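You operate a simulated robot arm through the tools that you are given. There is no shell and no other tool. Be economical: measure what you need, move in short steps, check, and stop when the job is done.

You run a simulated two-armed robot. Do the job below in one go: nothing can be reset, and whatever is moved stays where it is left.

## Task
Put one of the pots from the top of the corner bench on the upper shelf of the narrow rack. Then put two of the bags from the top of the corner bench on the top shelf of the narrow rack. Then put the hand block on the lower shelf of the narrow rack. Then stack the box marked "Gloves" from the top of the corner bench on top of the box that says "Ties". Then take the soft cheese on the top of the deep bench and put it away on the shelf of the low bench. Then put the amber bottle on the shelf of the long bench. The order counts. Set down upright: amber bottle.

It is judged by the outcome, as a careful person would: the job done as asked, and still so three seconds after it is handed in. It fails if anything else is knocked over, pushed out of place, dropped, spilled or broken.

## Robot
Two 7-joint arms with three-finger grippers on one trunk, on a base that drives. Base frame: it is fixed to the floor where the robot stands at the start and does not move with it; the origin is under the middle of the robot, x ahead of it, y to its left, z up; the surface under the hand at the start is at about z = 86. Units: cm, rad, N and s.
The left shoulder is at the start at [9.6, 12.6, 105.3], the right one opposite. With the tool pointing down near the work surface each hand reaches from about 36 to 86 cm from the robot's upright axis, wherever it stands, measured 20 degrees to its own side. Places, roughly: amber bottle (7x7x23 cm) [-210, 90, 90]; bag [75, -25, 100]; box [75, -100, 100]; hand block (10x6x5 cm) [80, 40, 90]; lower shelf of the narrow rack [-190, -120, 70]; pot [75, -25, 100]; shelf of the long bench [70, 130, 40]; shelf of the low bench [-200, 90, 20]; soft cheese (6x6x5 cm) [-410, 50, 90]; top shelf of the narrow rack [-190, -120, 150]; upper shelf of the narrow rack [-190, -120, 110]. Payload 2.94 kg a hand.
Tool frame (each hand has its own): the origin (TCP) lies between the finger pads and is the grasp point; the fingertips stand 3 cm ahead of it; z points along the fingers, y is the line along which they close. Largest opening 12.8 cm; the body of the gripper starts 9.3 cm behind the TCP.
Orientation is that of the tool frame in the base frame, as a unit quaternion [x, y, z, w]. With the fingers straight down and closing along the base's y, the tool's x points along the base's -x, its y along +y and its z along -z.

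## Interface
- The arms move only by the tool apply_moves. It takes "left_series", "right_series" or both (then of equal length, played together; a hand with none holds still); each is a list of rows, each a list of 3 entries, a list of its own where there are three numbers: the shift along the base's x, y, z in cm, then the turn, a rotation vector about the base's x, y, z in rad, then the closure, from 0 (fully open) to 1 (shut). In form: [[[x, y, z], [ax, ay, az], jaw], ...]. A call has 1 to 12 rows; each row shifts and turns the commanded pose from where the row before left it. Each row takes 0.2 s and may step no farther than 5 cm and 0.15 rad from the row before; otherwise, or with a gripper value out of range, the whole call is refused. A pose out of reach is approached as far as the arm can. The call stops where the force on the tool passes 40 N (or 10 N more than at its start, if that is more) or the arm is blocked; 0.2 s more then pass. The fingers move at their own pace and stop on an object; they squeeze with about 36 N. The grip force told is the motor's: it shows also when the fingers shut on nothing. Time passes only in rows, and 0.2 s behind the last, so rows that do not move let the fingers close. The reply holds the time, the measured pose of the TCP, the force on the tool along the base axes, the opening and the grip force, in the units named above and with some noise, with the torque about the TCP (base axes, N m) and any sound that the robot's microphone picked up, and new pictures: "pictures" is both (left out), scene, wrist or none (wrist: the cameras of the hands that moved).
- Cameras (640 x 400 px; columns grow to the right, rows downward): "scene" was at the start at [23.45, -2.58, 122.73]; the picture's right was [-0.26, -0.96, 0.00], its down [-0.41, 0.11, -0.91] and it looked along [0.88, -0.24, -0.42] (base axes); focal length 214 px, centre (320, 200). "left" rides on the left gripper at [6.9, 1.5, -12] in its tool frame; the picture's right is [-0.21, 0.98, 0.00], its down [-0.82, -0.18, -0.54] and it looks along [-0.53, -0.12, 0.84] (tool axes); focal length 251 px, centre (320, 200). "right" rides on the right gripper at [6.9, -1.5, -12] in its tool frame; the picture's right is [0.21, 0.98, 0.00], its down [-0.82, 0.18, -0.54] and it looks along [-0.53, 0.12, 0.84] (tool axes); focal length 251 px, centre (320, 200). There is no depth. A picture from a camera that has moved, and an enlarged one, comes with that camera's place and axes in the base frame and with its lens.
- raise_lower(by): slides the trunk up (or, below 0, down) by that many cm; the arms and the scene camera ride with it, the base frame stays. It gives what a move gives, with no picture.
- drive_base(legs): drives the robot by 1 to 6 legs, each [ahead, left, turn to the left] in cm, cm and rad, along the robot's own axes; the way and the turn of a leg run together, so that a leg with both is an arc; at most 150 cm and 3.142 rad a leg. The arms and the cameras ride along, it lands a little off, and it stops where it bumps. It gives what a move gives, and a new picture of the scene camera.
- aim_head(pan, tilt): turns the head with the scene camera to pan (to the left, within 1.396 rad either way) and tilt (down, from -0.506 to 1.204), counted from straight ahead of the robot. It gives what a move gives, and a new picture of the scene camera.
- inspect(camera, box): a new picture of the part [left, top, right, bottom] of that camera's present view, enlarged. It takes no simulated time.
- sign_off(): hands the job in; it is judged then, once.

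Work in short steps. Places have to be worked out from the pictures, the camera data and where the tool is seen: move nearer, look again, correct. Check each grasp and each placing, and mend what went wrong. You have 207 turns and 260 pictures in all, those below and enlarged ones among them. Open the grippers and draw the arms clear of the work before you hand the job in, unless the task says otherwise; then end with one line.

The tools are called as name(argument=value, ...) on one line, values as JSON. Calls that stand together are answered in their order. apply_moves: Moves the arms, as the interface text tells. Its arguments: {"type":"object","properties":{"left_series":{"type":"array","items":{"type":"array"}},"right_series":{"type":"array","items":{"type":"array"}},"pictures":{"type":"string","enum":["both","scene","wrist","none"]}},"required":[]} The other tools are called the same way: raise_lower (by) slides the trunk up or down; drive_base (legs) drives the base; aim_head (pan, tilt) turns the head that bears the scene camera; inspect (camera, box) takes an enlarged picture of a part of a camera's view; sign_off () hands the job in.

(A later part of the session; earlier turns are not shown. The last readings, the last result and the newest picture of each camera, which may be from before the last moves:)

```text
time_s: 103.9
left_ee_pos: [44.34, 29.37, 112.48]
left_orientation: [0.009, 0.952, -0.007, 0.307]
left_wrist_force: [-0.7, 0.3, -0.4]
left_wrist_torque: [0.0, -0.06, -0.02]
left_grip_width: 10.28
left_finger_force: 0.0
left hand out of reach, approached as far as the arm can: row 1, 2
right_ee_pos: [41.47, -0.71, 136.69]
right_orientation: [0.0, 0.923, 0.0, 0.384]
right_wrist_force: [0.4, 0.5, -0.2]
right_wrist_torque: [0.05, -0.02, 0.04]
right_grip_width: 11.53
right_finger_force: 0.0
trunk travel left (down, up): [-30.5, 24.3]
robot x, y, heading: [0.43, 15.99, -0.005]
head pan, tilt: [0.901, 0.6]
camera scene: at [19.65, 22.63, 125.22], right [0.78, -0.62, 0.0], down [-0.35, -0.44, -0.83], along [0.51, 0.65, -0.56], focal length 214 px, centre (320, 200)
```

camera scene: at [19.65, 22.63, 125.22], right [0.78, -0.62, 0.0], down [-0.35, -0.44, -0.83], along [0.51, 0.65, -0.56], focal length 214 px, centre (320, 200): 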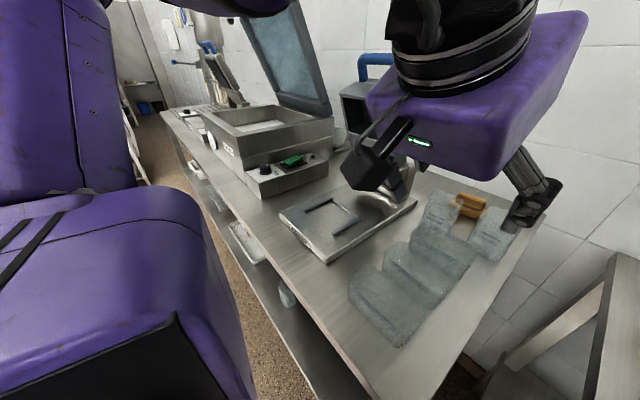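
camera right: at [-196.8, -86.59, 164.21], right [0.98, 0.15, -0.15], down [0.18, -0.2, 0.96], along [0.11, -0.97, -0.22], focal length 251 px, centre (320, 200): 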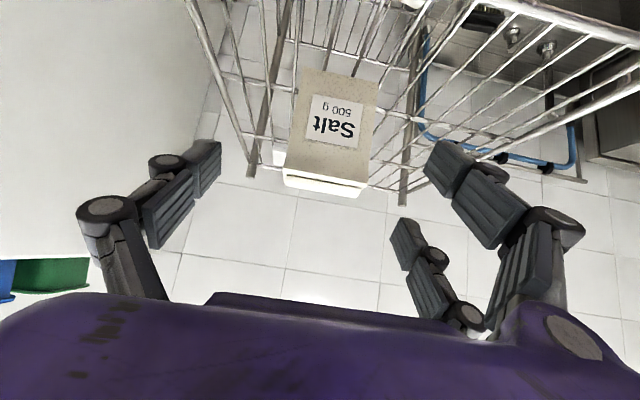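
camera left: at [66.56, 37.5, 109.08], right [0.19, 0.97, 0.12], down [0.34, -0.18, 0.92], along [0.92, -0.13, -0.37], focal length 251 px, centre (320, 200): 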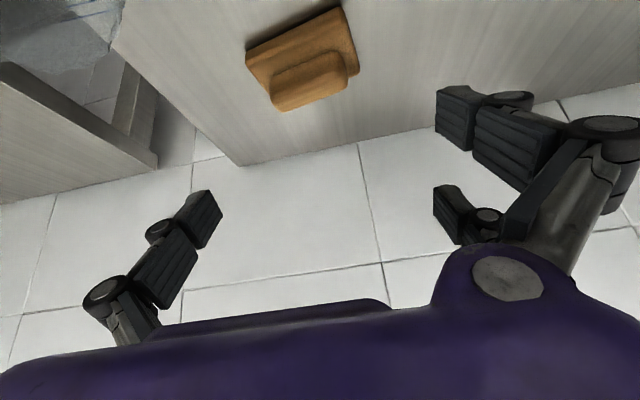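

Draw the left hand in and up, back off, and move left so the right arm faces the block.

apply_moves(left_series=[[[-2, 0, 3], [0, 0, 0], 0.2], [[-2, 0, 3], [0, 0, 0], 0.2], [[-2, 0, 3], [0, 0, 0], 0.2]], pictures="none")

drive_base(legs=[[-25, 0, 0], [0, 39, 0], [15, 0, 0]])

aim_head(pan=-0.1, tilt=0.55)

```text
time_s: 104.7
left_ee_pos: [38.41, 29.34, 121.63]
left_orientation: [0.009, 0.952, -0.008, 0.306]
left_wrist_force: [0.3, -0.1, 0.0]
left_wrist_torque: [0.03, -0.01, 0.05]
left_grip_width: 10.26
left_finger_force: 0.1
right_ee_pos: [41.5, -0.77, 136.68]
right_orientation: [0.0, 0.924, -0.001, 0.383]
right_wrist_force: [-0.6, -0.5, -0.7]
right_wrist_torque: [0.01, -0.02, -0.01]
right_grip_width: 11.54
right_finger_force: 0.1
trunk travel left (down, up): [-30.5, 24.3]
robot x, y, heading: [0.88, 16.03, 0.005]
head pan, tilt: [0.901, 0.6]
```

```text
time_s: 111.0
left_ee_pos: [27.82, 68.21, 121.69]
left_orientation: [0.006, 0.952, -0.006, 0.306]
left_wrist_force: [0.1, -0.1, 0.2]
left_wrist_torque: [-0.01, -0.01, 0.02]
left_grip_width: 10.27
left_finger_force: 0.1
right_ee_pos: [31.08, 38.32, 136.76]
right_orientation: [-0.003, 0.923, 0.001, 0.384]
right_wrist_force: [0.9, 0.0, 0.3]
right_wrist_torque: [-0.01, -0.01, 0.0]
right_grip_width: 11.52
right_finger_force: 0.1
trunk travel left (down, up): [-30.5, 24.3]
robot x, y, heading: [-9.75, 54.32, 0.007]
head pan, tilt: [0.901, 0.6]
camera scene: at [9.08, 61.48, 125.21], right [0.79, -0.62, 0.0], down [-0.35, -0.45, -0.83], along [0.51, 0.65, -0.56], focal length 214 px, centre (320, 200)
```

scene: 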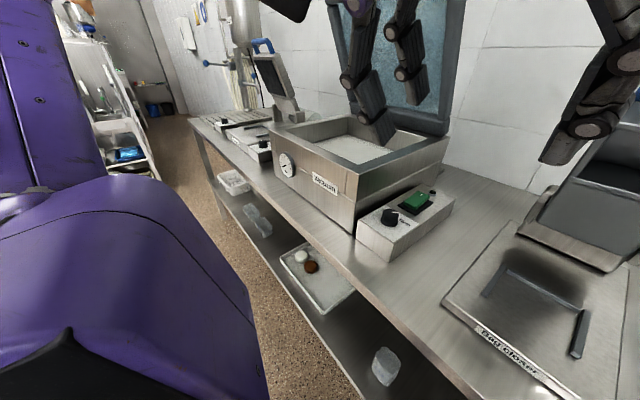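

```text
time_s: 112.3
left_ee_pos: [27.96, 68.32, 121.71]
left_orientation: [0.006, 0.952, -0.006, 0.306]
left_wrist_force: [55.7, 0.3, -4.6]
left_wrist_torque: [-0.04, 3.47, -0.28]
left_grip_width: 10.24
left_finger_force: 0.0
right_ee_pos: [31.01, 38.27, 136.62]
right_orientation: [-0.003, 0.923, 0.0, 0.384]
right_wrist_force: [-0.2, -0.9, -0.4]
right_wrist_torque: [0.01, 0.01, 0.02]
right_grip_width: 11.53
right_finger_force: 0.0
trunk travel left (down, up): [-30.5, 24.3]
robot x, y, heading: [-9.96, 54.51, 0.007]
head pan, tilt: [-0.099, 0.55]
camera scene: at [12.64, 54.96, 125.77], right [0.05, -1.0, 0.0], down [-0.51, -0.03, -0.86], along [0.86, 0.04, -0.51], focal length 214 px, centre (320, 200)
```

scene: 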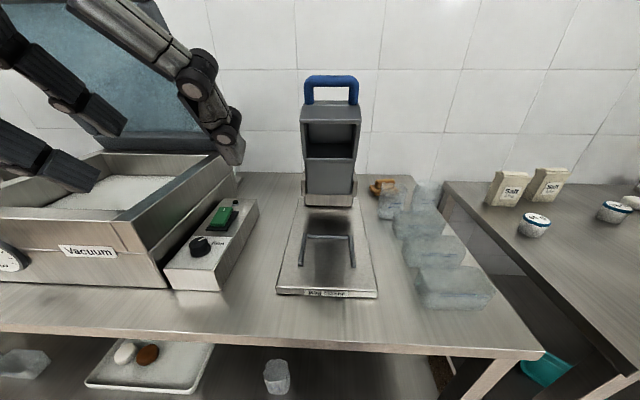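

Odd side force on the left wrist—the turning head probably brushes the hand. Move the left hand a little away from the head.

apply_moves(left_series=[[[2, 3, -1], [0, 0, 0], 0.2], [[2, 3, -1], [0, 0, 0], 0.2]], pictures="none")

inspect(camera="scene", box=[340, 150, 500, 250])

```text
time_s: 112.9
left_ee_pos: [31.77, 74.37, 119.73]
left_orientation: [0.008, 0.952, -0.007, 0.306]
left_wrist_force: [0.3, 0.2, 0.6]
left_wrist_torque: [-0.04, 0.02, -0.03]
left_grip_width: 10.24
left_finger_force: 0.1
right_ee_pos: [31.13, 38.35, 136.61]
right_orientation: [-0.003, 0.923, 0.0, 0.384]
right_wrist_force: [1.1, 0.3, 0.0]
right_wrist_torque: [-0.03, -0.01, -0.01]
right_grip_width: 11.51
right_finger_force: 0.1
trunk travel left (down, up): [-30.5, 24.3]
robot x, y, heading: [-9.45, 54.66, 0.004]
head pan, tilt: [-0.099, 0.55]
```

```text
4.00 times, centred on (420, 200) of scene
camera zoom: at [12.66, 53.78, 125.64], right [-0.09, -1.0, 0.0], down [-0.52, 0.05, -0.85], along [0.85, -0.08, -0.52], focal length 858 px, centre (-80, 200)
```

zoom: 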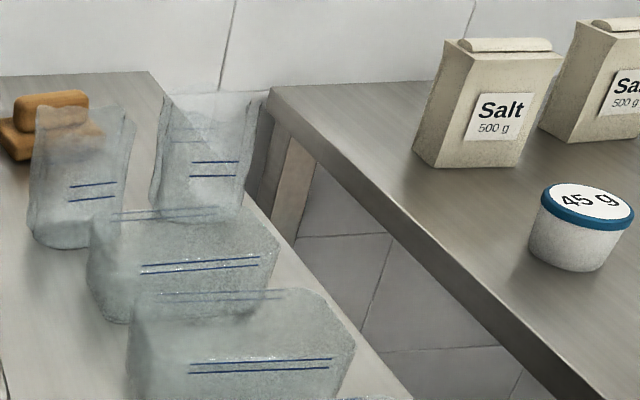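

Move 12 cm closer and bring the right hand, pitched back to nearly straight down, above the block.

drive_base(legs=[[12, 0, 0]])

apply_moves(right_series=[[[4, -0.5, -2.5], [0, 0.117, 0], 0.06], [[4, -0.5, -2.5], [0, 0.117, 0], 0.06], [[4, -0.5, -2.5], [0, 0.117, 0], 0.06], [[4, -0.5, -2.5], [0, 0.117, 0], 0.06], [[4, -0.5, -2.5], [0, 0.117, 0], 0.06], [[4, -0.5, -2.5], [0, 0, 0], 0.06]], pictures="both")

```text
time_s: 114.2
left_ee_pos: [43.8, 74.39, 119.61]
left_orientation: [0.007, 0.952, -0.007, 0.307]
left_wrist_force: [0.2, -0.3, 0.1]
left_wrist_torque: [0.01, 0.02, 0.0]
left_grip_width: 10.25
left_finger_force: 0.0
right_ee_pos: [43.04, 38.43, 136.69]
right_orientation: [-0.003, 0.923, 0.0, 0.384]
right_wrist_force: [0.0, -0.2, -0.4]
right_wrist_torque: [0.03, 0.04, 0.02]
right_grip_width: 11.51
right_finger_force: 0.1
trunk travel left (down, up): [-30.5, 24.3]
robot x, y, heading: [2.48, 54.95, 0.012]
head pan, tilt: [-0.099, 0.55]
camera scene: at [24.67, 53.77, 125.66], right [-0.09, -1.0, 0.0], down [-0.52, 0.05, -0.85], along [0.85, -0.08, -0.52], focal length 214 px, centre (320, 200)
```

scene: 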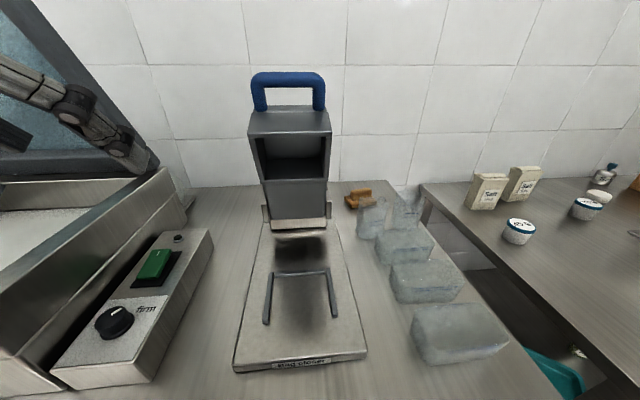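

```text
time_s: 115.5
left_ee_pos: [43.78, 74.17, 119.64]
left_orientation: [0.007, 0.952, -0.006, 0.306]
left_wrist_force: [-0.3, -1.3, 0.6]
left_wrist_torque: [0.04, -0.02, 0.02]
left_grip_width: 10.25
left_finger_force: 0.0
right_ee_pos: [64.66, 33.32, 120.92]
right_orientation: [-0.002, 0.995, 0.002, 0.102]
right_wrist_force: [-0.5, 0.4, 0.2]
right_wrist_torque: [0.05, -0.02, 0.0]
right_grip_width: 12.03
right_finger_force: 0.1
right hand out of reach, approached as far as the arm can: row 5, 6
trunk travel left (down, up): [-30.5, 24.3]
robot x, y, heading: [2.62, 54.66, 0.008]
head pan, tilt: [-0.099, 0.55]
camera scene: at [24.73, 53.61, 125.65], right [-0.09, -1.0, 0.0], down [-0.52, 0.05, -0.85], along [0.85, -0.08, -0.52], focal length 214 px, centre (320, 200)
camera right: at [55.57, 31.63, 131.26], right [-0.21, 0.98, -0.04], down [0.7, 0.18, 0.7], along [0.69, 0.12, -0.72], focal length 251 px, centre (320, 200)
```

scene: 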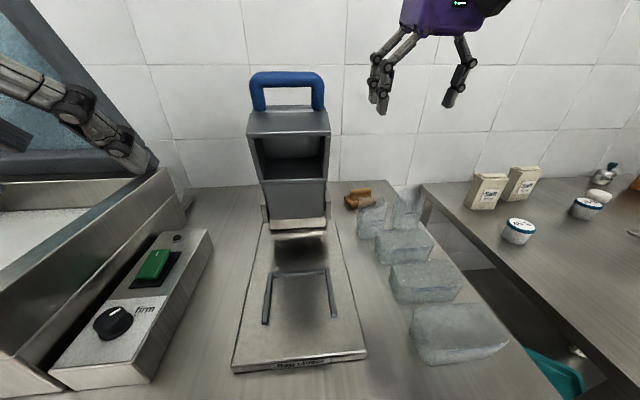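
right: 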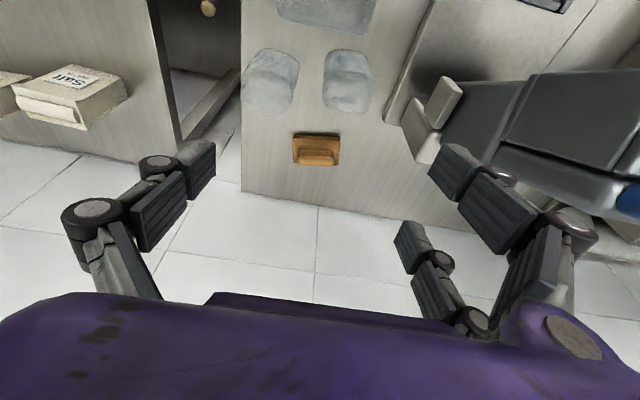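

The block is at about [82.8,35], clear of the pouches and ≥4 cm from the sealer. Come over it lower.

apply_moves(right_series=[[[2.8, 0.3, -4], [0, 0, 0], 0.04], [[2.8, 0.3, -4], [0, 0, 0], 0.04], [[3, 0.3, -3.5], [0, 0, 0], 0.04], [[4.5, 0.4, -1], [0, 0, 0], 0.04], [[4.5, 0.4, -1], [0, 0, 0], 0.04], [[0.5, 0, 0], [0, 0, 0], 0.04]], pictures="both")

```text
time_s: 117.0
left_ee_pos: [43.78, 74.42, 119.73]
left_orientation: [0.007, 0.952, -0.007, 0.306]
left_wrist_force: [0.1, 0.5, 0.2]
left_wrist_torque: [-0.01, 0.0, 0.02]
left_grip_width: 10.24
left_finger_force: 0.0
right_ee_pos: [70.11, 33.27, 113.27]
right_orientation: [-0.002, 0.995, 0.001, 0.102]
right_wrist_force: [-0.6, 0.2, -0.6]
right_wrist_torque: [0.0, 0.01, 0.02]
right_grip_width: 12.3
right_finger_force: 0.0
right hand out of reach, approached as far as the arm can: row 2, 3, 4, 5, 6
trunk travel left (down, up): [-30.5, 24.3]
robot x, y, heading: [2.23, 54.81, 0.011]
head pan, tilt: [-0.099, 0.55]
camera scene: at [24.7, 53.78, 125.65], right [-0.09, -1.0, 0.0], down [-0.52, 0.05, -0.85], along [0.85, -0.08, -0.52], focal length 214 px, centre (320, 200)
camera right: at [60.97, 31.49, 123.48], right [-0.22, 0.98, -0.04], down [0.69, 0.18, 0.7], along [0.69, 0.12, -0.72], focal length 251 px, centre (320, 200)
```

scene: 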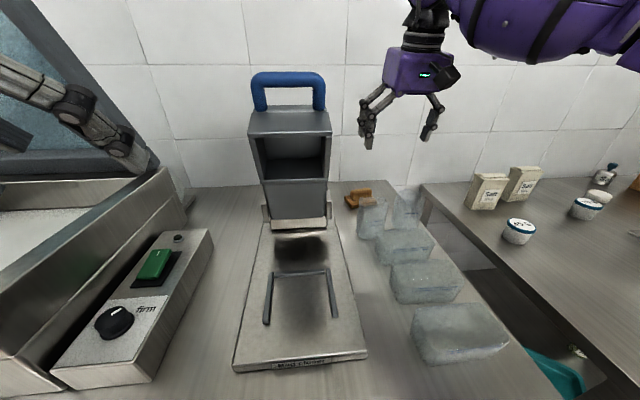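
right: 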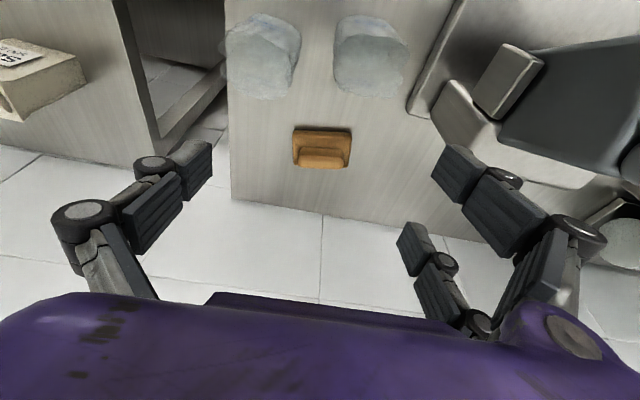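

The arm stops short of the block by its reach. Draw the left hand back a bit and drive 8 cm closer.

apply_moves(left_series=[[[-3, 0, 0], [0, 0, 0], 0.2], [[-3, 0, 0], [0, 0, 0], 0.2]], pictures="none")

drive_base(legs=[[8, 0, -0.008]])

```text
time_s: 117.6
left_ee_pos: [38.31, 74.74, 119.89]
left_orientation: [-0.001, 0.952, -0.009, 0.307]
left_wrist_force: [12.0, -5.5, 8.6]
left_wrist_torque: [0.24, 1.99, 1.01]
left_grip_width: 10.24
left_finger_force: 0.0
right_ee_pos: [70.13, 33.17, 113.26]
right_orientation: [-0.003, 0.995, 0.002, 0.101]
right_wrist_force: [0.3, 0.5, -0.4]
right_wrist_torque: [-0.02, 0.02, -0.02]
right_grip_width: 12.3
right_finger_force: 0.0
trunk travel left (down, up): [-30.5, 24.3]
robot x, y, heading: [1.98, 54.74, 0.01]
head pan, tilt: [-0.099, 0.55]
stopped in row 2 (left hand): the force on the tool passed its limit at 55 N (the readings are from after the stop); the commanded pose is now the measured one
```

```text
time_s: 118.7
left_ee_pos: [46.4, 74.38, 119.92]
left_orientation: [0.006, 0.952, -0.01, 0.306]
left_wrist_force: [21.3, 6.7, 11.7]
left_wrist_torque: [-0.97, 3.16, -0.11]
left_grip_width: 10.27
left_finger_force: 0.1
right_ee_pos: [77.84, 32.62, 113.22]
right_orientation: [0.002, 0.995, 0.002, 0.101]
right_wrist_force: [0.1, 0.8, 0.2]
right_wrist_torque: [0.01, 0.02, -0.01]
right_grip_width: 12.28
right_finger_force: 0.0
trunk travel left (down, up): [-30.5, 24.3]
robot x, y, heading: [9.78, 54.48, -0.001]
head pan, tilt: [-0.099, 0.55]
camera scene: at [32.62, 54.01, 125.49], right [-0.06, -1.0, 0.0], down [-0.54, 0.03, -0.84], along [0.84, -0.05, -0.54], focal length 214 px, centre (320, 200)
```

scene: 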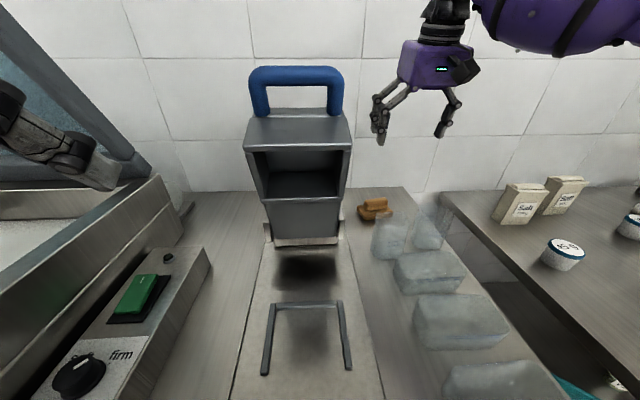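

No bump; 2 cm-scale corrections remain. Relieve the left hand away from the head, and lower the right hand over the block.

apply_moves(left_series=[[[2, 2, 0], [0, 0, 0], 0.2], [[2, 2, 0], [0, 0, 0], 0.2], [[0, 0, 0], [0, 0, 0], 0.2], [[0, 0, 0], [0, 0, 0], 0.2]], right_series=[[[1.3, 0.6, -3], [0, 0, 0], 0.04], [[1.3, 0.6, -3], [0, 0, 0], 0.04], [[1.3, 0.6, -3], [0, 0, 0], 0.04], [[1.3, 0.6, -3], [0, 0, 0], 0.04]], pictures="wrist")

```text
time_s: 119.7
left_ee_pos: [50.57, 78.5, 119.72]
left_orientation: [0.006, 0.952, -0.01, 0.306]
left_wrist_force: [0.1, -0.3, -0.1]
left_wrist_torque: [0.0, 0.06, 0.05]
left_grip_width: 10.26
left_finger_force: 0.1
right_ee_pos: [81.91, 29.74, 103.83]
right_orientation: [0.001, 0.995, 0.001, 0.101]
right_wrist_force: [0.2, 0.7, -0.6]
right_wrist_torque: [0.02, 0.03, 0.0]
right_grip_width: 12.27
right_finger_force: 0.0
right hand out of reach, approached as far as the arm can: row 1, 2, 3, 4
trunk travel left (down, up): [-30.5, 24.3]
robot x, y, heading: [9.94, 54.73, -0.005]
head pan, tilt: [-0.099, 0.55]
camera right: at [72.77, 28.14, 114.05], right [-0.21, 0.98, -0.04], down [0.7, 0.18, 0.7], along [0.69, 0.12, -0.72], focal length 251 px, centre (320, 200)
camera left: at [38.14, 80.37, 125.38], right [0.19, 0.98, 0.11], down [0.35, -0.17, 0.92], along [0.92, -0.14, -0.37], focal length 251 px, centre (320, 200)
```

right: 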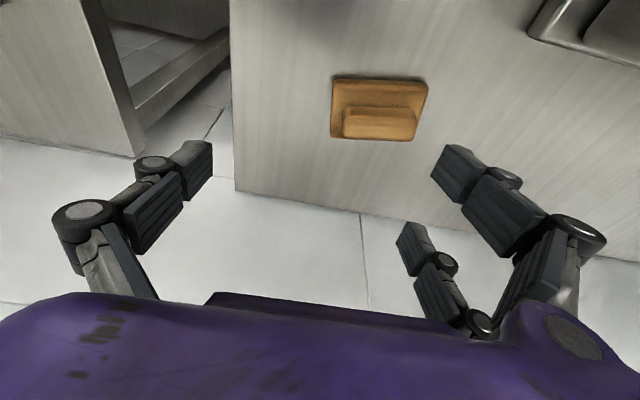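
left: 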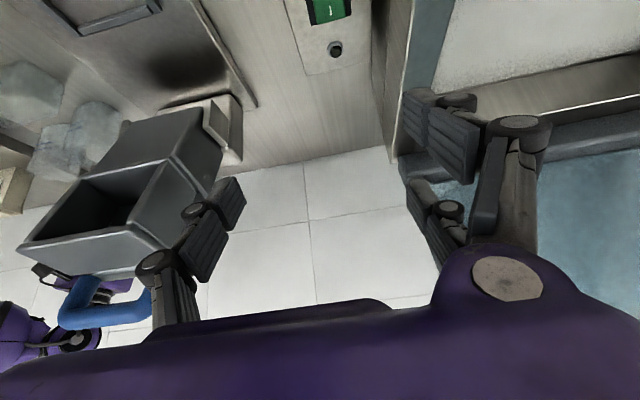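

The arm cannot reach inward enough; shift the base 5.5 cm left instead (left hand tucked right by the same first).

apply_moves(left_series=[[[1, -2.5, 0], [0, 0, 0], 0.2], [[0, -2.5, 0], [0, 0, 0], 0.2]], pictures="none")

drive_base(legs=[[0.5, 5.4, 0.004]])

inspect(camera="right", box=[0, 0, 640, 400])

```text
time_s: 120.3
left_ee_pos: [51.47, 73.4, 119.66]
left_orientation: [0.005, 0.952, -0.01, 0.307]
left_wrist_force: [0.2, -0.8, 0.6]
left_wrist_torque: [0.01, 0.01, -0.01]
left_grip_width: 10.25
left_finger_force: 0.0
right_ee_pos: [81.75, 29.77, 103.92]
right_orientation: [0.002, 0.995, 0.001, 0.102]
right_wrist_force: [-0.6, -0.1, 0.2]
right_wrist_torque: [0.02, 0.03, 0.01]
right_grip_width: 12.27
right_finger_force: 0.1
trunk travel left (down, up): [-30.5, 24.3]
robot x, y, heading: [10.06, 54.66, 0.001]
head pan, tilt: [-0.099, 0.55]
```

```text
time_s: 121.4
left_ee_pos: [51.91, 78.84, 119.82]
left_orientation: [0.004, 0.952, -0.009, 0.307]
left_wrist_force: [0.7, -0.1, 0.1]
left_wrist_torque: [0.0, 0.02, -0.01]
left_grip_width: 10.24
left_finger_force: 0.1
right_ee_pos: [82.4, 35.22, 103.94]
right_orientation: [-0.001, 0.995, 0.002, 0.102]
right_wrist_force: [0.2, -0.9, -1.1]
right_wrist_torque: [-0.04, -0.02, 0.0]
right_grip_width: 12.29
right_finger_force: 0.0
trunk travel left (down, up): [-30.5, 24.3]
robot x, y, heading: [10.75, 59.87, 0.004]
head pan, tilt: [-0.099, 0.55]
camera scene: at [33.08, 58.97, 125.65], right [-0.1, -1.0, 0.0], down [-0.52, 0.05, -0.85], along [0.85, -0.08, -0.52], focal length 214 px, centre (320, 200)
```

scene: 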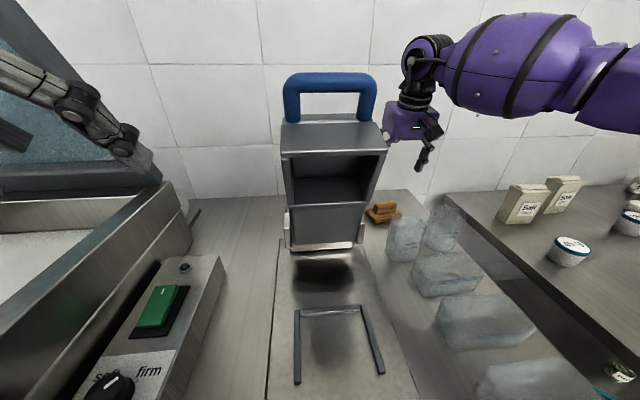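

```text
1.00 times, centred on (320, 200) of right (not enlarged: the box is as wide or as high as the picture)
camera zoom: at [73.23, 33.67, 114.16], right [-0.21, 0.98, -0.04], down [0.7, 0.18, 0.7], along [0.69, 0.12, -0.72], focal length 251 px, centre (320, 200)
```

zoom: 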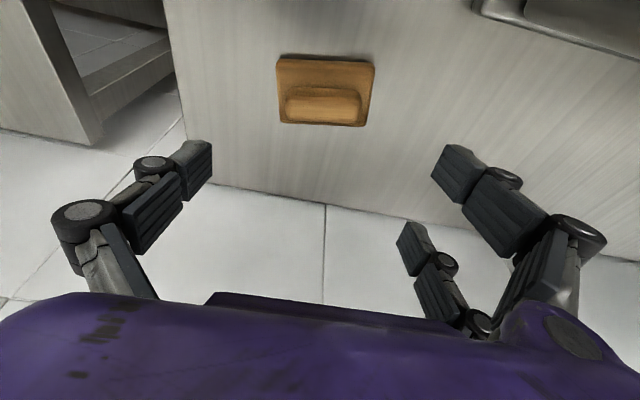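

The block is right below between the finger planes. Descend to z≈90.

apply_moves(right_series=[[[0.3, 0, -4], [0, 0, 0], 0.02], [[0.3, 0.1, -4], [0, 0, 0], 0.02], [[0.1, 0, -3.5], [0, 0, 0], 0.02], [[0, 0, -1.5], [0, 0, 0], 0.02], [[0, 0, -0.8], [0, 0, 0], 0.02], [[0, 0, 0], [0, 0, 0], 0.02]], pictures="both")

```text
time_s: 122.8
left_ee_pos: [51.78, 78.87, 119.85]
left_orientation: [0.005, 0.951, -0.01, 0.308]
left_wrist_force: [0.2, -0.9, 0.1]
left_wrist_torque: [0.02, -0.01, 0.02]
left_grip_width: 10.25
left_finger_force: 0.0
right_ee_pos: [83.07, 34.95, 90.06]
right_orientation: [-0.001, 0.995, 0.002, 0.102]
right_wrist_force: [-0.1, -0.3, 1.1]
right_wrist_torque: [0.0, -0.01, 0.01]
right_grip_width: 12.54
right_finger_force: 0.0
right hand out of reach, approached as far as the arm can: row 4
trunk travel left (down, up): [-30.5, 24.3]
robot x, y, heading: [10.53, 59.77, 0.002]
head pan, tilt: [-0.099, 0.55]
camera scene: at [33.06, 58.97, 125.66], right [-0.1, -1.0, 0.0], down [-0.52, 0.05, -0.85], along [0.85, -0.08, -0.52], focal length 214 px, centre (320, 200)
camera right: at [73.88, 33.3, 100.45], right [-0.21, 0.98, -0.04], down [0.69, 0.18, 0.7], along [0.69, 0.12, -0.72], focal length 251 px, centre (320, 200)
```

scene: 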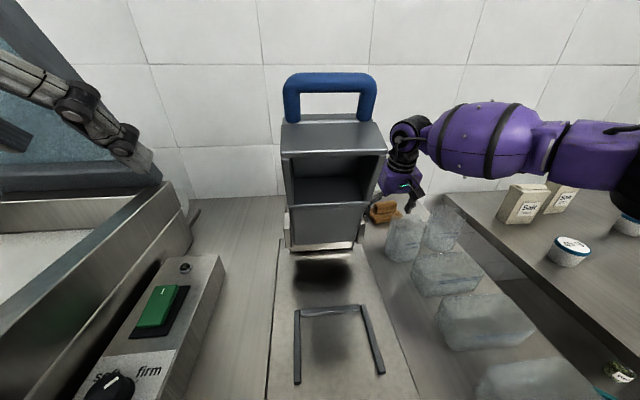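
right: 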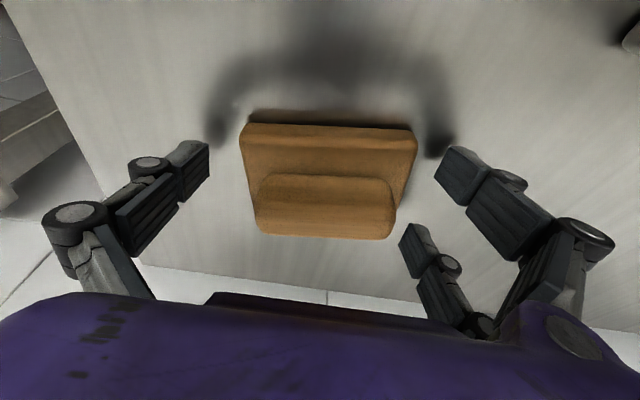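

The fingers straddle it. Lower 0.4 cm, close and lift.

apply_moves(right_series=[[[0, 0.1, -0.4], [0, 0, 0], 0.02], [[0, 0, 0], [0, 0, 0], 1], [[0, 0, 0], [0, 0, 0], 1], [[0, 0, 0], [0, 0, 0], 1], [[0, 0, 1.5], [0, 0, 0], 1], [[0, 0, 4], [0, 0, 0], 1], [[0, 0, 4], [0, 0, 0], 1]], pictures="wrist")

```text
time_s: 123.7
left_ee_pos: [51.69, 78.95, 119.82]
left_orientation: [0.003, 0.952, -0.009, 0.307]
left_wrist_force: [0.1, -0.6, 0.5]
left_wrist_torque: [0.03, 0.06, 0.05]
left_grip_width: 10.25
left_finger_force: 0.1
right_ee_pos: [83.33, 35.64, 90.85]
right_orientation: [-0.002, 0.994, 0.01, 0.109]
right_wrist_force: [-6.0, 5.3, 19.0]
right_wrist_torque: [0.86, 0.78, 0.13]
right_grip_width: 9.61
right_finger_force: 36.0
trunk travel left (down, up): [-30.5, 24.3]
robot x, y, heading: [10.77, 59.9, 0.004]
head pan, tilt: [-0.099, 0.55]
stopped in row 4 (right hand): the force on the tool passed its limit at 46 N (the readings are from after the stop); the commanded pose is now the measured one
camera right: at [73.95, 33.85, 100.93], right [-0.22, 0.98, -0.02], down [0.68, 0.17, 0.71], along [0.7, 0.14, -0.7], focal length 251 px, centre (320, 200)
```

right: 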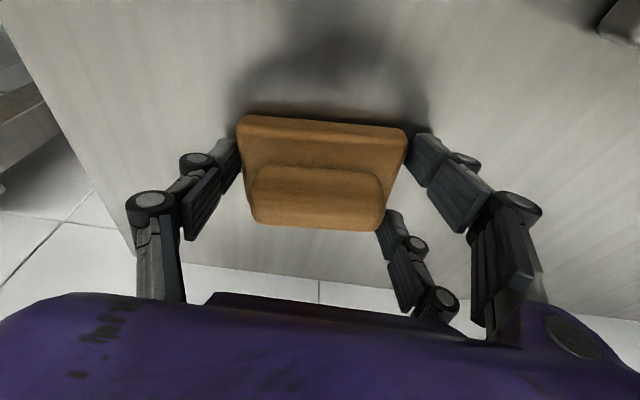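

Gripped at 9.6 cm; the fingertips had pressed the table while closing. Lift now.

apply_moves(right_series=[[[0, 0, 1.5], [0, 0, 0], 1], [[0, 0, 3], [0, 0, 0], 1], [[0, 0, 4], [0, 0, 0], 1], [[0, 0, 4], [0, 0, 0], 1]], pictures="wrist")

```text
time_s: 124.7
left_ee_pos: [51.68, 79.19, 119.84]
left_orientation: [0.003, 0.952, -0.008, 0.307]
left_wrist_force: [-0.8, -0.7, -0.1]
left_wrist_torque: [-0.02, -0.01, 0.0]
left_grip_width: 10.24
left_finger_force: 0.0
right_ee_pos: [83.0, 34.96, 103.14]
right_orientation: [-0.002, 0.994, 0.009, 0.106]
right_wrist_force: [0.1, 0.6, -1.1]
right_wrist_torque: [0.01, -0.03, 0.01]
right_grip_width: 9.58
right_finger_force: 35.8
right hand out of reach, approached as far as the arm can: row 4
trunk travel left (down, up): [-30.5, 24.3]
robot x, y, heading: [10.47, 59.72, 0.006]
head pan, tilt: [-0.099, 0.55]
camera right: at [73.79, 33.26, 113.26], right [-0.21, 0.98, -0.03], down [0.69, 0.17, 0.71], along [0.69, 0.13, -0.71], focal length 251 px, centre (320, 200)
```

right: 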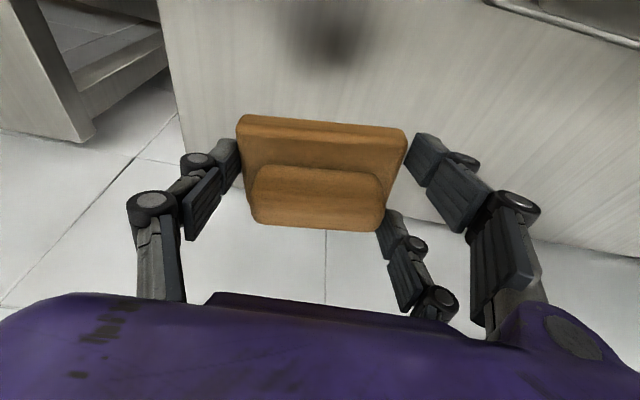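

Block held. Retract it backward and upward, then drive back.

apply_moves(right_series=[[[-2, 0, 2], [0, 0, 0], 1], [[-3, 0, 3], [0, 0, 0], 1], [[-3, 0, 3], [0, 0, 0], 1], [[-4, 0, 2], [0, 0, 0], 1], [[-4, 0, 2], [0, 0, 0], 1], [[-4, 0, 2], [0, 0, 0], 1]], pictures="none")

drive_base(legs=[[-35, 0, 0], [0, -85, 0], [25, 0, 0]])

aim_head(pan=0.1, tilt=0.5)

```text
time_s: 126.1
left_ee_pos: [51.72, 79.02, 119.98]
left_orientation: [0.002, 0.951, -0.008, 0.308]
left_wrist_force: [-0.9, -0.5, 0.0]
left_wrist_torque: [-0.01, -0.05, 0.0]
left_grip_width: 10.26
left_finger_force: 0.0
right_ee_pos: [62.99, 34.98, 116.96]
right_orientation: [-0.001, 0.994, 0.008, 0.107]
right_wrist_force: [-0.6, -1.0, -1.2]
right_wrist_torque: [0.01, -0.06, -0.01]
right_grip_width: 9.55
right_finger_force: 35.8
trunk travel left (down, up): [-30.5, 24.3]
robot x, y, heading: [10.38, 59.73, 0.004]
head pan, tilt: [-0.099, 0.55]
```

```text
time_s: 137.3
left_ee_pos: [40.92, -6.79, 119.79]
left_orientation: [0.005, 0.952, -0.009, 0.307]
left_wrist_force: [0.2, -0.2, 0.9]
left_wrist_torque: [-0.01, 0.03, 0.0]
left_grip_width: 10.24
left_finger_force: 0.0
right_ee_pos: [52.19, -50.68, 116.93]
right_orientation: [0.0, 0.994, 0.008, 0.105]
right_wrist_force: [-0.2, 0.4, -1.8]
right_wrist_torque: [0.03, 0.01, -0.02]
right_grip_width: 9.46
right_finger_force: 35.5
trunk travel left (down, up): [-30.5, 24.3]
robot x, y, heading: [-0.38, -25.79, -0.003]
head pan, tilt: [-0.099, 0.55]
camera scene: at [22.12, -26.71, 125.65], right [-0.1, -1.0, 0.0], down [-0.52, 0.05, -0.85], along [0.85, -0.08, -0.52], focal length 214 px, centre (320, 200)
```

scene: 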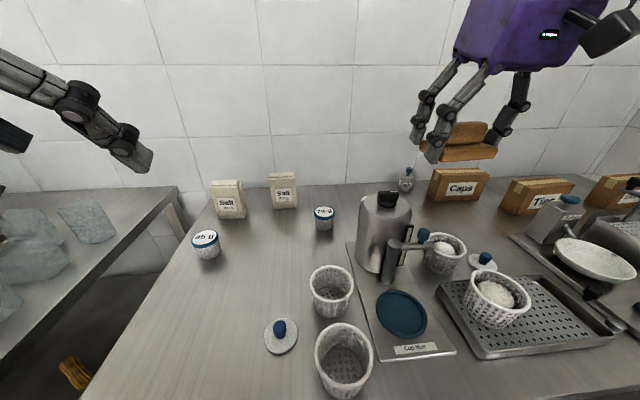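

```text
time_s: 138.0
left_ee_pos: [40.9, -6.78, 119.81]
left_orientation: [0.004, 0.951, -0.009, 0.308]
left_wrist_force: [0.2, -0.1, 0.7]
left_wrist_torque: [-0.01, -0.03, -0.01]
left_grip_width: 10.21
left_finger_force: 0.0
right_ee_pos: [52.14, -50.8, 117.01]
right_orientation: [0.0, 0.994, 0.008, 0.105]
right_wrist_force: [-0.4, 0.5, -1.4]
right_wrist_torque: [-0.01, 0.0, 0.01]
right_grip_width: 9.44
right_finger_force: 36.1
trunk travel left (down, up): [-30.5, 24.3]
robot x, y, heading: [-0.19, -25.8, -0.004]
head pan, tilt: [0.099, 0.499]
camera scene: at [22.22, -24.93, 126.11], right [0.1, -1.0, 0.0], down [-0.48, -0.05, -0.88], along [0.87, 0.09, -0.48], focal length 214 px, centre (320, 200)
```

scene: 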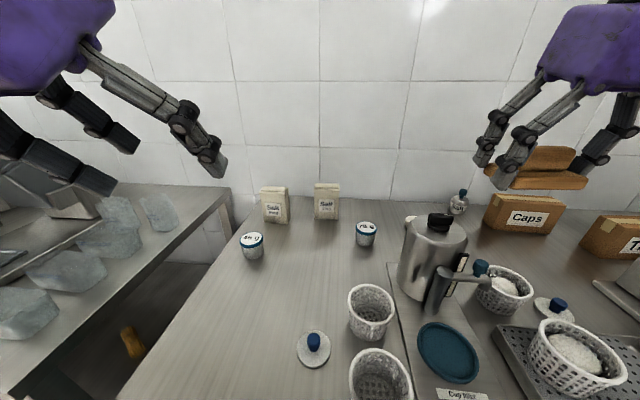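

Bag two (left one) sits at about x 77.7–83, y -1…-8.6. Drive 8 cm nearer, keep the right hand high above the kettle, and bring the left hand behind/above the bag at 45°.

apply_moves(left_series=[[[2, 0, 0], [0, -0.08, 0], 0], [[2, 0, 0], [0, -0.08, 0], 0]], right_series=[[[-4, 0, 2], [0, 0, 0], 1], [[-4, 0, 2], [0, 0, 0], 1]], pictures="none")

drive_base(legs=[[8, 0, 0]])

apply_moves(left_series=[[[4, 0.5, -1.5], [0, 0, 0], 0], [[4, 0.5, -1.5], [0, 0, 0], 0], [[4, 0.5, -1.5], [0, 0, 0], 0], [[4, 0.5, -1.5], [0, 0, 0], 0]], pictures="wrist")

```text
time_s: 138.6
left_ee_pos: [44.78, -6.84, 119.66]
left_orientation: [0.004, 0.924, -0.008, 0.383]
left_wrist_force: [-0.6, 0.7, 0.1]
left_wrist_torque: [0.01, 0.01, 0.02]
left_grip_width: 12.8
left_finger_force: 0.0
right_ee_pos: [44.05, -50.79, 120.97]
right_orientation: [-0.001, 0.994, 0.008, 0.106]
right_wrist_force: [-0.3, -0.2, -2.0]
right_wrist_torque: [0.02, 0.01, -0.01]
right_grip_width: 9.4
right_finger_force: 36.1
trunk travel left (down, up): [-30.5, 24.3]
robot x, y, heading: [-0.19, -25.65, 0.007]
head pan, tilt: [0.099, 0.499]
```

```text
time_s: 139.7
left_ee_pos: [52.83, -6.9, 119.77]
left_orientation: [0.006, 0.924, -0.009, 0.382]
left_wrist_force: [-0.3, -0.2, 0.1]
left_wrist_torque: [0.0, -0.04, -0.01]
left_grip_width: 12.83
left_finger_force: 0.0
right_ee_pos: [52.03, -50.88, 120.95]
right_orientation: [0.0, 0.994, 0.008, 0.106]
right_wrist_force: [0.3, -0.4, -1.8]
right_wrist_torque: [0.0, 0.02, 0.03]
right_grip_width: 9.44
right_finger_force: 36.0
trunk travel left (down, up): [-30.5, 24.3]
robot x, y, heading: [7.26, -25.8, 0.002]
head pan, tilt: [0.099, 0.499]
camera scene: at [30.15, -24.94, 126.1], right [0.1, -1.0, 0.0], down [-0.48, -0.05, -0.88], along [0.87, 0.09, -0.48], focal length 214 px, centre (320, 200)
```

scene: 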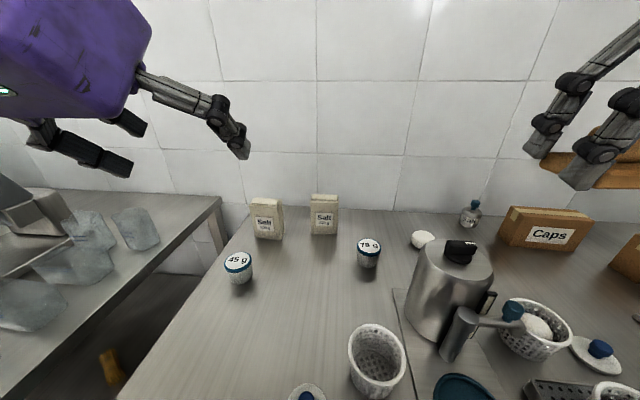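

```text
time_s: 140.7
left_ee_pos: [68.88, -4.77, 113.5]
left_orientation: [0.006, 0.924, -0.009, 0.382]
left_wrist_force: [0.6, -0.3, -0.2]
left_wrist_torque: [0.02, 0.0, 0.01]
left_grip_width: 12.8
left_finger_force: 0.2
right_ee_pos: [52.15, -50.89, 120.83]
right_orientation: [0.0, 0.994, 0.007, 0.105]
right_wrist_force: [0.4, 0.0, -1.4]
right_wrist_torque: [-0.01, -0.01, -0.02]
right_grip_width: 9.38
right_finger_force: 36.1
trunk travel left (down, up): [-30.5, 24.3]
robot x, y, heading: [7.46, -25.76, 0.001]
head pan, tilt: [0.099, 0.499]
camera left: at [55.78, -3.0, 117.09], right [0.17, 0.98, 0.14], down [0.2, -0.17, 0.97], along [0.97, -0.14, -0.22], focal length 251 px, centre (320, 200)
```

left: 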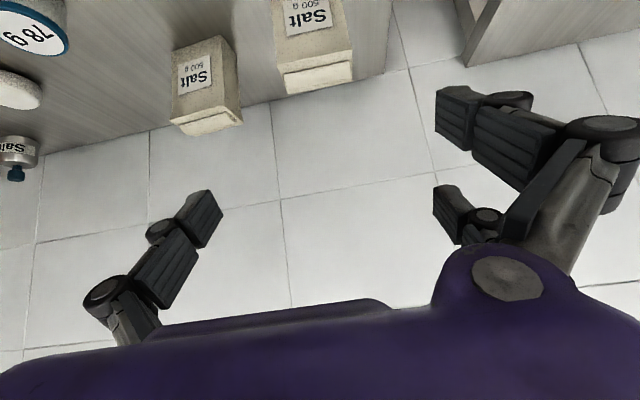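

Bag in line (centre y≈-4.6, front x≈77). Descend around it.

apply_moves(left_series=[[[2.1, 0, -4], [0, 0, 0], 0], [[2.1, 0, -4], [0, 0, 0], 0], [[2.1, 0, -4], [0, 0, 0], 0], [[2.1, 0.1, -4], [0, 0, 0], 0], [[2, 0, -2.2], [0, 0, 0], 0], [[0, 0, 0], [0, 0, 0], 0]], pictures="wrist")

```text
time_s: 142.1
left_ee_pos: [79.17, -4.82, 95.84]
left_orientation: [0.006, 0.924, -0.009, 0.383]
left_wrist_force: [-0.2, -0.4, 0.4]
left_wrist_torque: [-0.01, 0.0, 0.0]
left_grip_width: 12.83
left_finger_force: 0.2
right_ee_pos: [51.92, -50.82, 120.91]
right_orientation: [0.0, 0.994, 0.008, 0.106]
right_wrist_force: [0.3, -0.8, -1.1]
right_wrist_torque: [0.01, -0.01, 0.02]
right_grip_width: 9.37
right_finger_force: 36.3
trunk travel left (down, up): [-30.5, 24.3]
robot x, y, heading: [7.17, -25.92, 0.0]
head pan, tilt: [0.099, 0.499]
camera left: at [65.94, -2.98, 99.28], right [0.17, 0.98, 0.14], down [0.2, -0.17, 0.97], along [0.97, -0.14, -0.22], focal length 251 px, centre (320, 200)
```

left: 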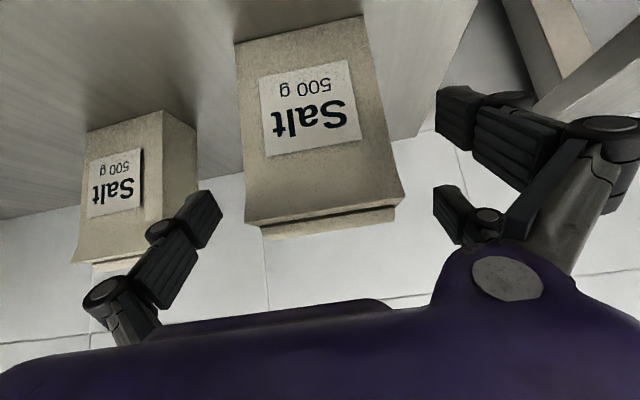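

Between the fingers; advance a touch, close, lift and pull back.

apply_moves(left_series=[[[1, 0.1, -0.5], [0, 0, 0], 0.05], [[0, 0, 0], [0, 0, 0], 1], [[0, 0, 0], [0, 0, 0], 1], [[0, 0, 0], [0, 0, 0], 1], [[0, 0, 1], [0, 0, 0], 1], [[0, 0, 4], [0, 0, 0], 1], [[0, 0, 4], [0, 0, 0], 1], [[-3, 0, 3], [0, 0, 0], 1], [[-4, 0, 2], [0, 0, 0], 1], [[-4, 0, 1], [0, 0, 0], 1], [[-4, 0, 1], [0, 0, 0], 1], [[-4, 0, 1], [0, 0, 0], 1]], pictures="wrist")

```text
time_s: 144.7
left_ee_pos: [61.04, -4.57, 111.98]
left_orientation: [0.007, 0.924, -0.009, 0.383]
left_wrist_force: [-0.1, 0.1, -4.6]
left_wrist_torque: [0.03, -0.03, 0.02]
left_grip_width: 8.0
left_finger_force: 35.6
right_ee_pos: [51.92, -50.88, 120.96]
right_orientation: [0.001, 0.994, 0.007, 0.107]
right_wrist_force: [-0.7, 0.0, -0.7]
right_wrist_torque: [0.01, -0.01, 0.0]
right_grip_width: 9.34
right_finger_force: 36.3
trunk travel left (down, up): [-30.5, 24.3]
robot x, y, heading: [7.59, -25.48, 0.001]
head pan, tilt: [0.099, 0.499]
camera left: at [47.9, -2.71, 115.57], right [0.17, 0.98, 0.14], down [0.2, -0.17, 0.97], along [0.97, -0.14, -0.22], focal length 251 px, centre (320, 200)
```

left: 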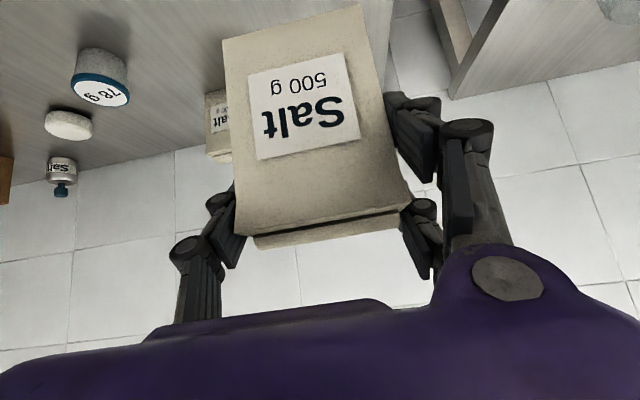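

Second bag held. Check the block in the right hand, whose width reading creeps.

inspect(camera="right", box=[0, 0, 640, 400])

```text
1.00 times, centred on (320, 200) of right (not enlarged: the box is as wide or as high as the picture)
camera zoom: at [42.69, -52.56, 131.06], right [-0.21, 0.98, -0.03], down [0.69, 0.17, 0.71], along [0.69, 0.13, -0.71], focal length 251 px, centre (320, 200)
```

zoom: 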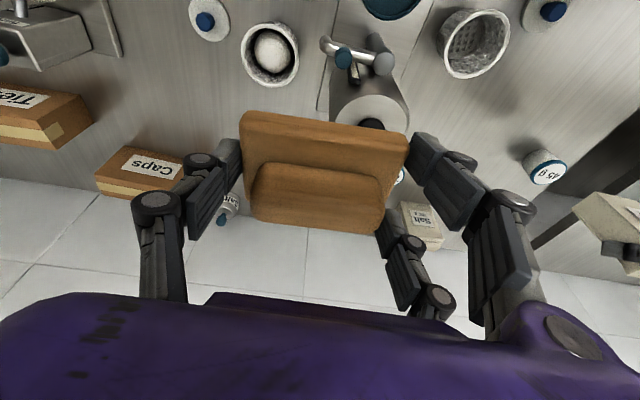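

Block is stable in the hand. Drive back to the rack: back up, turn right, and slide sideways as before.

drive_base(legs=[[-60, 0, 0], [0, 0, -1.571], [0, -70, 0], [0, -69, 0]])

aim_head(pan=-0.2, tilt=0.35)

```text
time_s: 164.0
left_ee_pos: [-169.54, -75.68, 112.08]
left_orientation: [0.668, 0.639, -0.28, 0.259]
left_wrist_force: [0.0, 0.5, -4.1]
left_wrist_torque: [-0.02, 0.01, 0.04]
left_grip_width: 7.94
left_finger_force: 36.1
right_ee_pos: [-215.52, -65.19, 120.82]
right_orientation: [0.714, 0.692, -0.071, 0.08]
right_wrist_force: [-0.6, -0.4, -1.4]
right_wrist_torque: [-0.02, -0.01, 0.01]
right_grip_width: 9.2
right_finger_force: 35.6
trunk travel left (down, up): [-30.5, 24.3]
robot x, y, heading: [-189.16, -21.39, -1.601]
head pan, tilt: [0.099, 0.499]
camera scene: at [-188.79, -44.18, 126.1], right [-1.0, -0.07, 0.0], down [-0.03, 0.48, -0.88], along [0.06, -0.88, -0.48], focal length 214 px, centre (320, 200)
```

scene: 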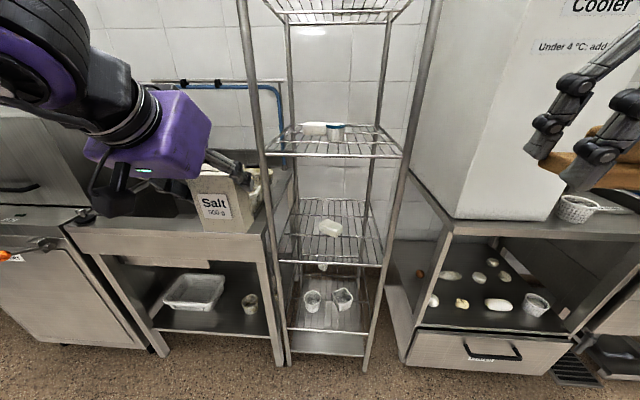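

```text
time_s: 164.8
left_ee_pos: [-169.6, -75.84, 112.0]
left_orientation: [0.668, 0.639, -0.28, 0.26]
left_wrist_force: [0.8, -0.9, -5.9]
left_wrist_torque: [0.01, 0.04, 0.0]
left_grip_width: 7.93
left_finger_force: 36.0
right_ee_pos: [-215.66, -65.15, 120.89]
right_orientation: [0.714, 0.692, -0.071, 0.08]
right_wrist_force: [0.1, 0.3, -1.4]
right_wrist_torque: [-0.01, -0.04, -0.03]
right_grip_width: 9.16
right_finger_force: 35.6
trunk travel left (down, up): [-30.5, 24.3]
robot x, y, heading: [-189.14, -21.18, -1.606]
head pan, tilt: [-0.201, 0.351]
camera scene: at [-191.54, -44.17, 127.47], right [-0.97, 0.23, 0.0], down [0.08, 0.34, -0.94], along [-0.22, -0.91, -0.34], focal length 214 px, centre (320, 200)
```

scene: 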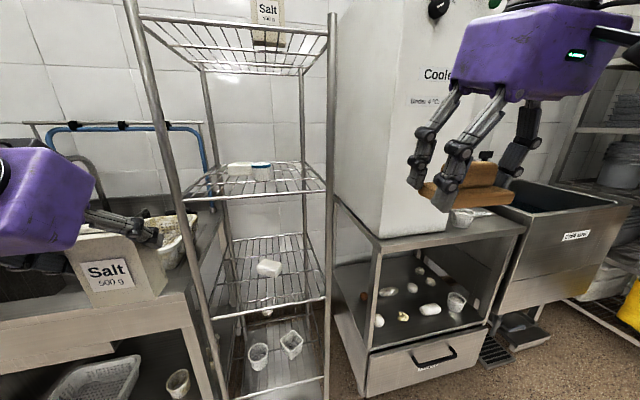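

Correct the heading and shift 7 cm right, raise the trunk fully, draw the right hand back and lift the left-hand bag.

drive_base(legs=[[0, -6.5, 0.034]])

raise_lower(by=24)

apply_moves(left_series=[[[0, 0, 4], [0, 0, 0], 1], [[0, 0, 4], [0, 0, 0], 1], [[0, 0, 4], [0, 0, 0], 1], [[0, 0, 4], [0, 0, 0], 1], [[0, 0, 4], [0, 0, 0], 1], [[0, 0, 4], [0, 0, 0], 1]], right_series=[[[0, 1, 0], [0, 0, 0], 1], [[0, 1, 0], [0, 0, 0], 1], [[0, 1, 0], [0, 0, 0], 1], [[0, 1, 0], [0, 0, 0], 1], [[0, 0, 0], [0, 0, 0], 1], [[0, 0, 0], [0, 0, 0], 1]], pictures="scene")

```text
time_s: 166.1
left_ee_pos: [-174.37, -75.04, 111.98]
left_orientation: [0.656, 0.65, -0.276, 0.265]
left_wrist_force: [0.0, -0.2, -5.1]
left_wrist_torque: [0.02, -0.03, -0.01]
left_grip_width: 7.94
left_finger_force: 36.1
right_ee_pos: [-220.68, -65.82, 120.9]
right_orientation: [0.702, 0.704, -0.069, 0.081]
right_wrist_force: [1.0, -0.6, -1.7]
right_wrist_torque: [-0.02, -0.02, 0.02]
right_grip_width: 9.18
right_finger_force: 36.0
trunk travel left (down, up): [-30.5, 24.3]
robot x, y, heading: [-195.52, -21.48, -1.568]
head pan, tilt: [-0.201, 0.351]
camera scene: at [-197.34, -44.14, 127.47], right [-0.98, 0.2, 0.0], down [0.07, 0.34, -0.94], along [-0.19, -0.92, -0.34], focal length 214 px, centre (320, 200)
```

scene: 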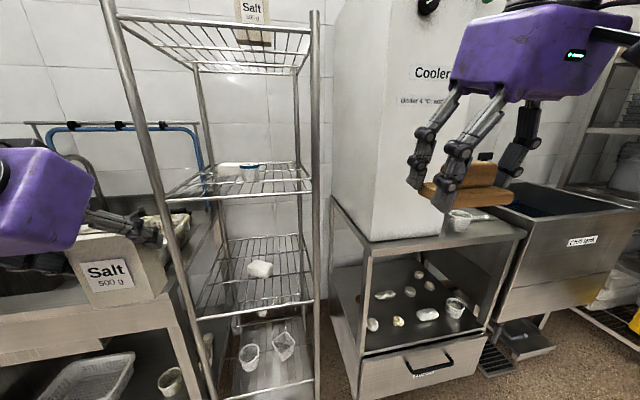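

```text
time_s: 168.6
left_ee_pos: [-174.36, -75.07, 135.75]
left_orientation: [0.657, 0.651, -0.274, 0.263]
left_wrist_force: [-0.7, -1.0, -5.0]
left_wrist_torque: [-0.03, 0.02, 0.02]
left_grip_width: 7.92
left_finger_force: 36.1
right_ee_pos: [-220.51, -66.1, 144.73]
right_orientation: [0.702, 0.704, -0.07, 0.08]
right_wrist_force: [-0.2, -0.2, -1.0]
right_wrist_torque: [0.03, -0.02, 0.0]
right_grip_width: 9.14
right_finger_force: 36.0
trunk travel left (down, up): [-54.5, 0.3]
robot x, y, heading: [-195.38, -21.57, -1.57]
head pan, tilt: [-0.201, 0.351]
```

```text
time_s: 170.0
left_ee_pos: [-174.41, -74.99, 160.04]
left_orientation: [0.656, 0.651, -0.275, 0.264]
left_wrist_force: [0.9, -0.2, -5.8]
left_wrist_torque: [-0.02, 0.01, 0.0]
left_grip_width: 7.91
left_finger_force: 36.2
right_ee_pos: [-220.67, -61.95, 144.79]
right_orientation: [0.702, 0.704, -0.07, 0.081]
right_wrist_force: [-0.7, -0.6, -1.6]
right_wrist_torque: [0.0, 0.03, -0.01]
right_grip_width: 9.17
right_finger_force: 36.2
trunk travel left (down, up): [-54.5, 0.3]
robot x, y, heading: [-195.81, -21.33, -1.57]
head pan, tilt: [-0.201, 0.351]
camera scene: at [-197.37, -31.2, 153.2], right [-0.98, 0.2, 0.0], down [0.07, 0.34, -0.94], along [-0.19, -0.92, -0.34], focal length 214 px, centre (320, 200)
```

scene: 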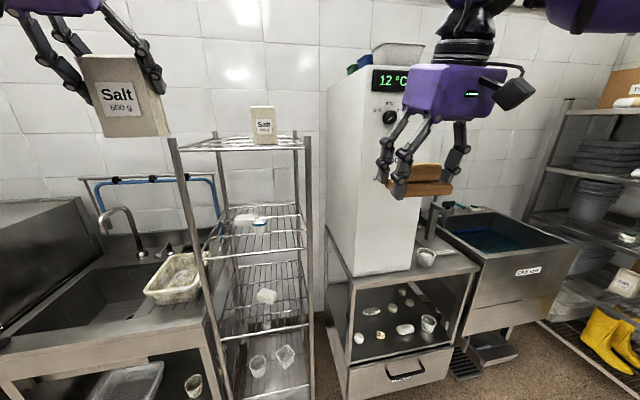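

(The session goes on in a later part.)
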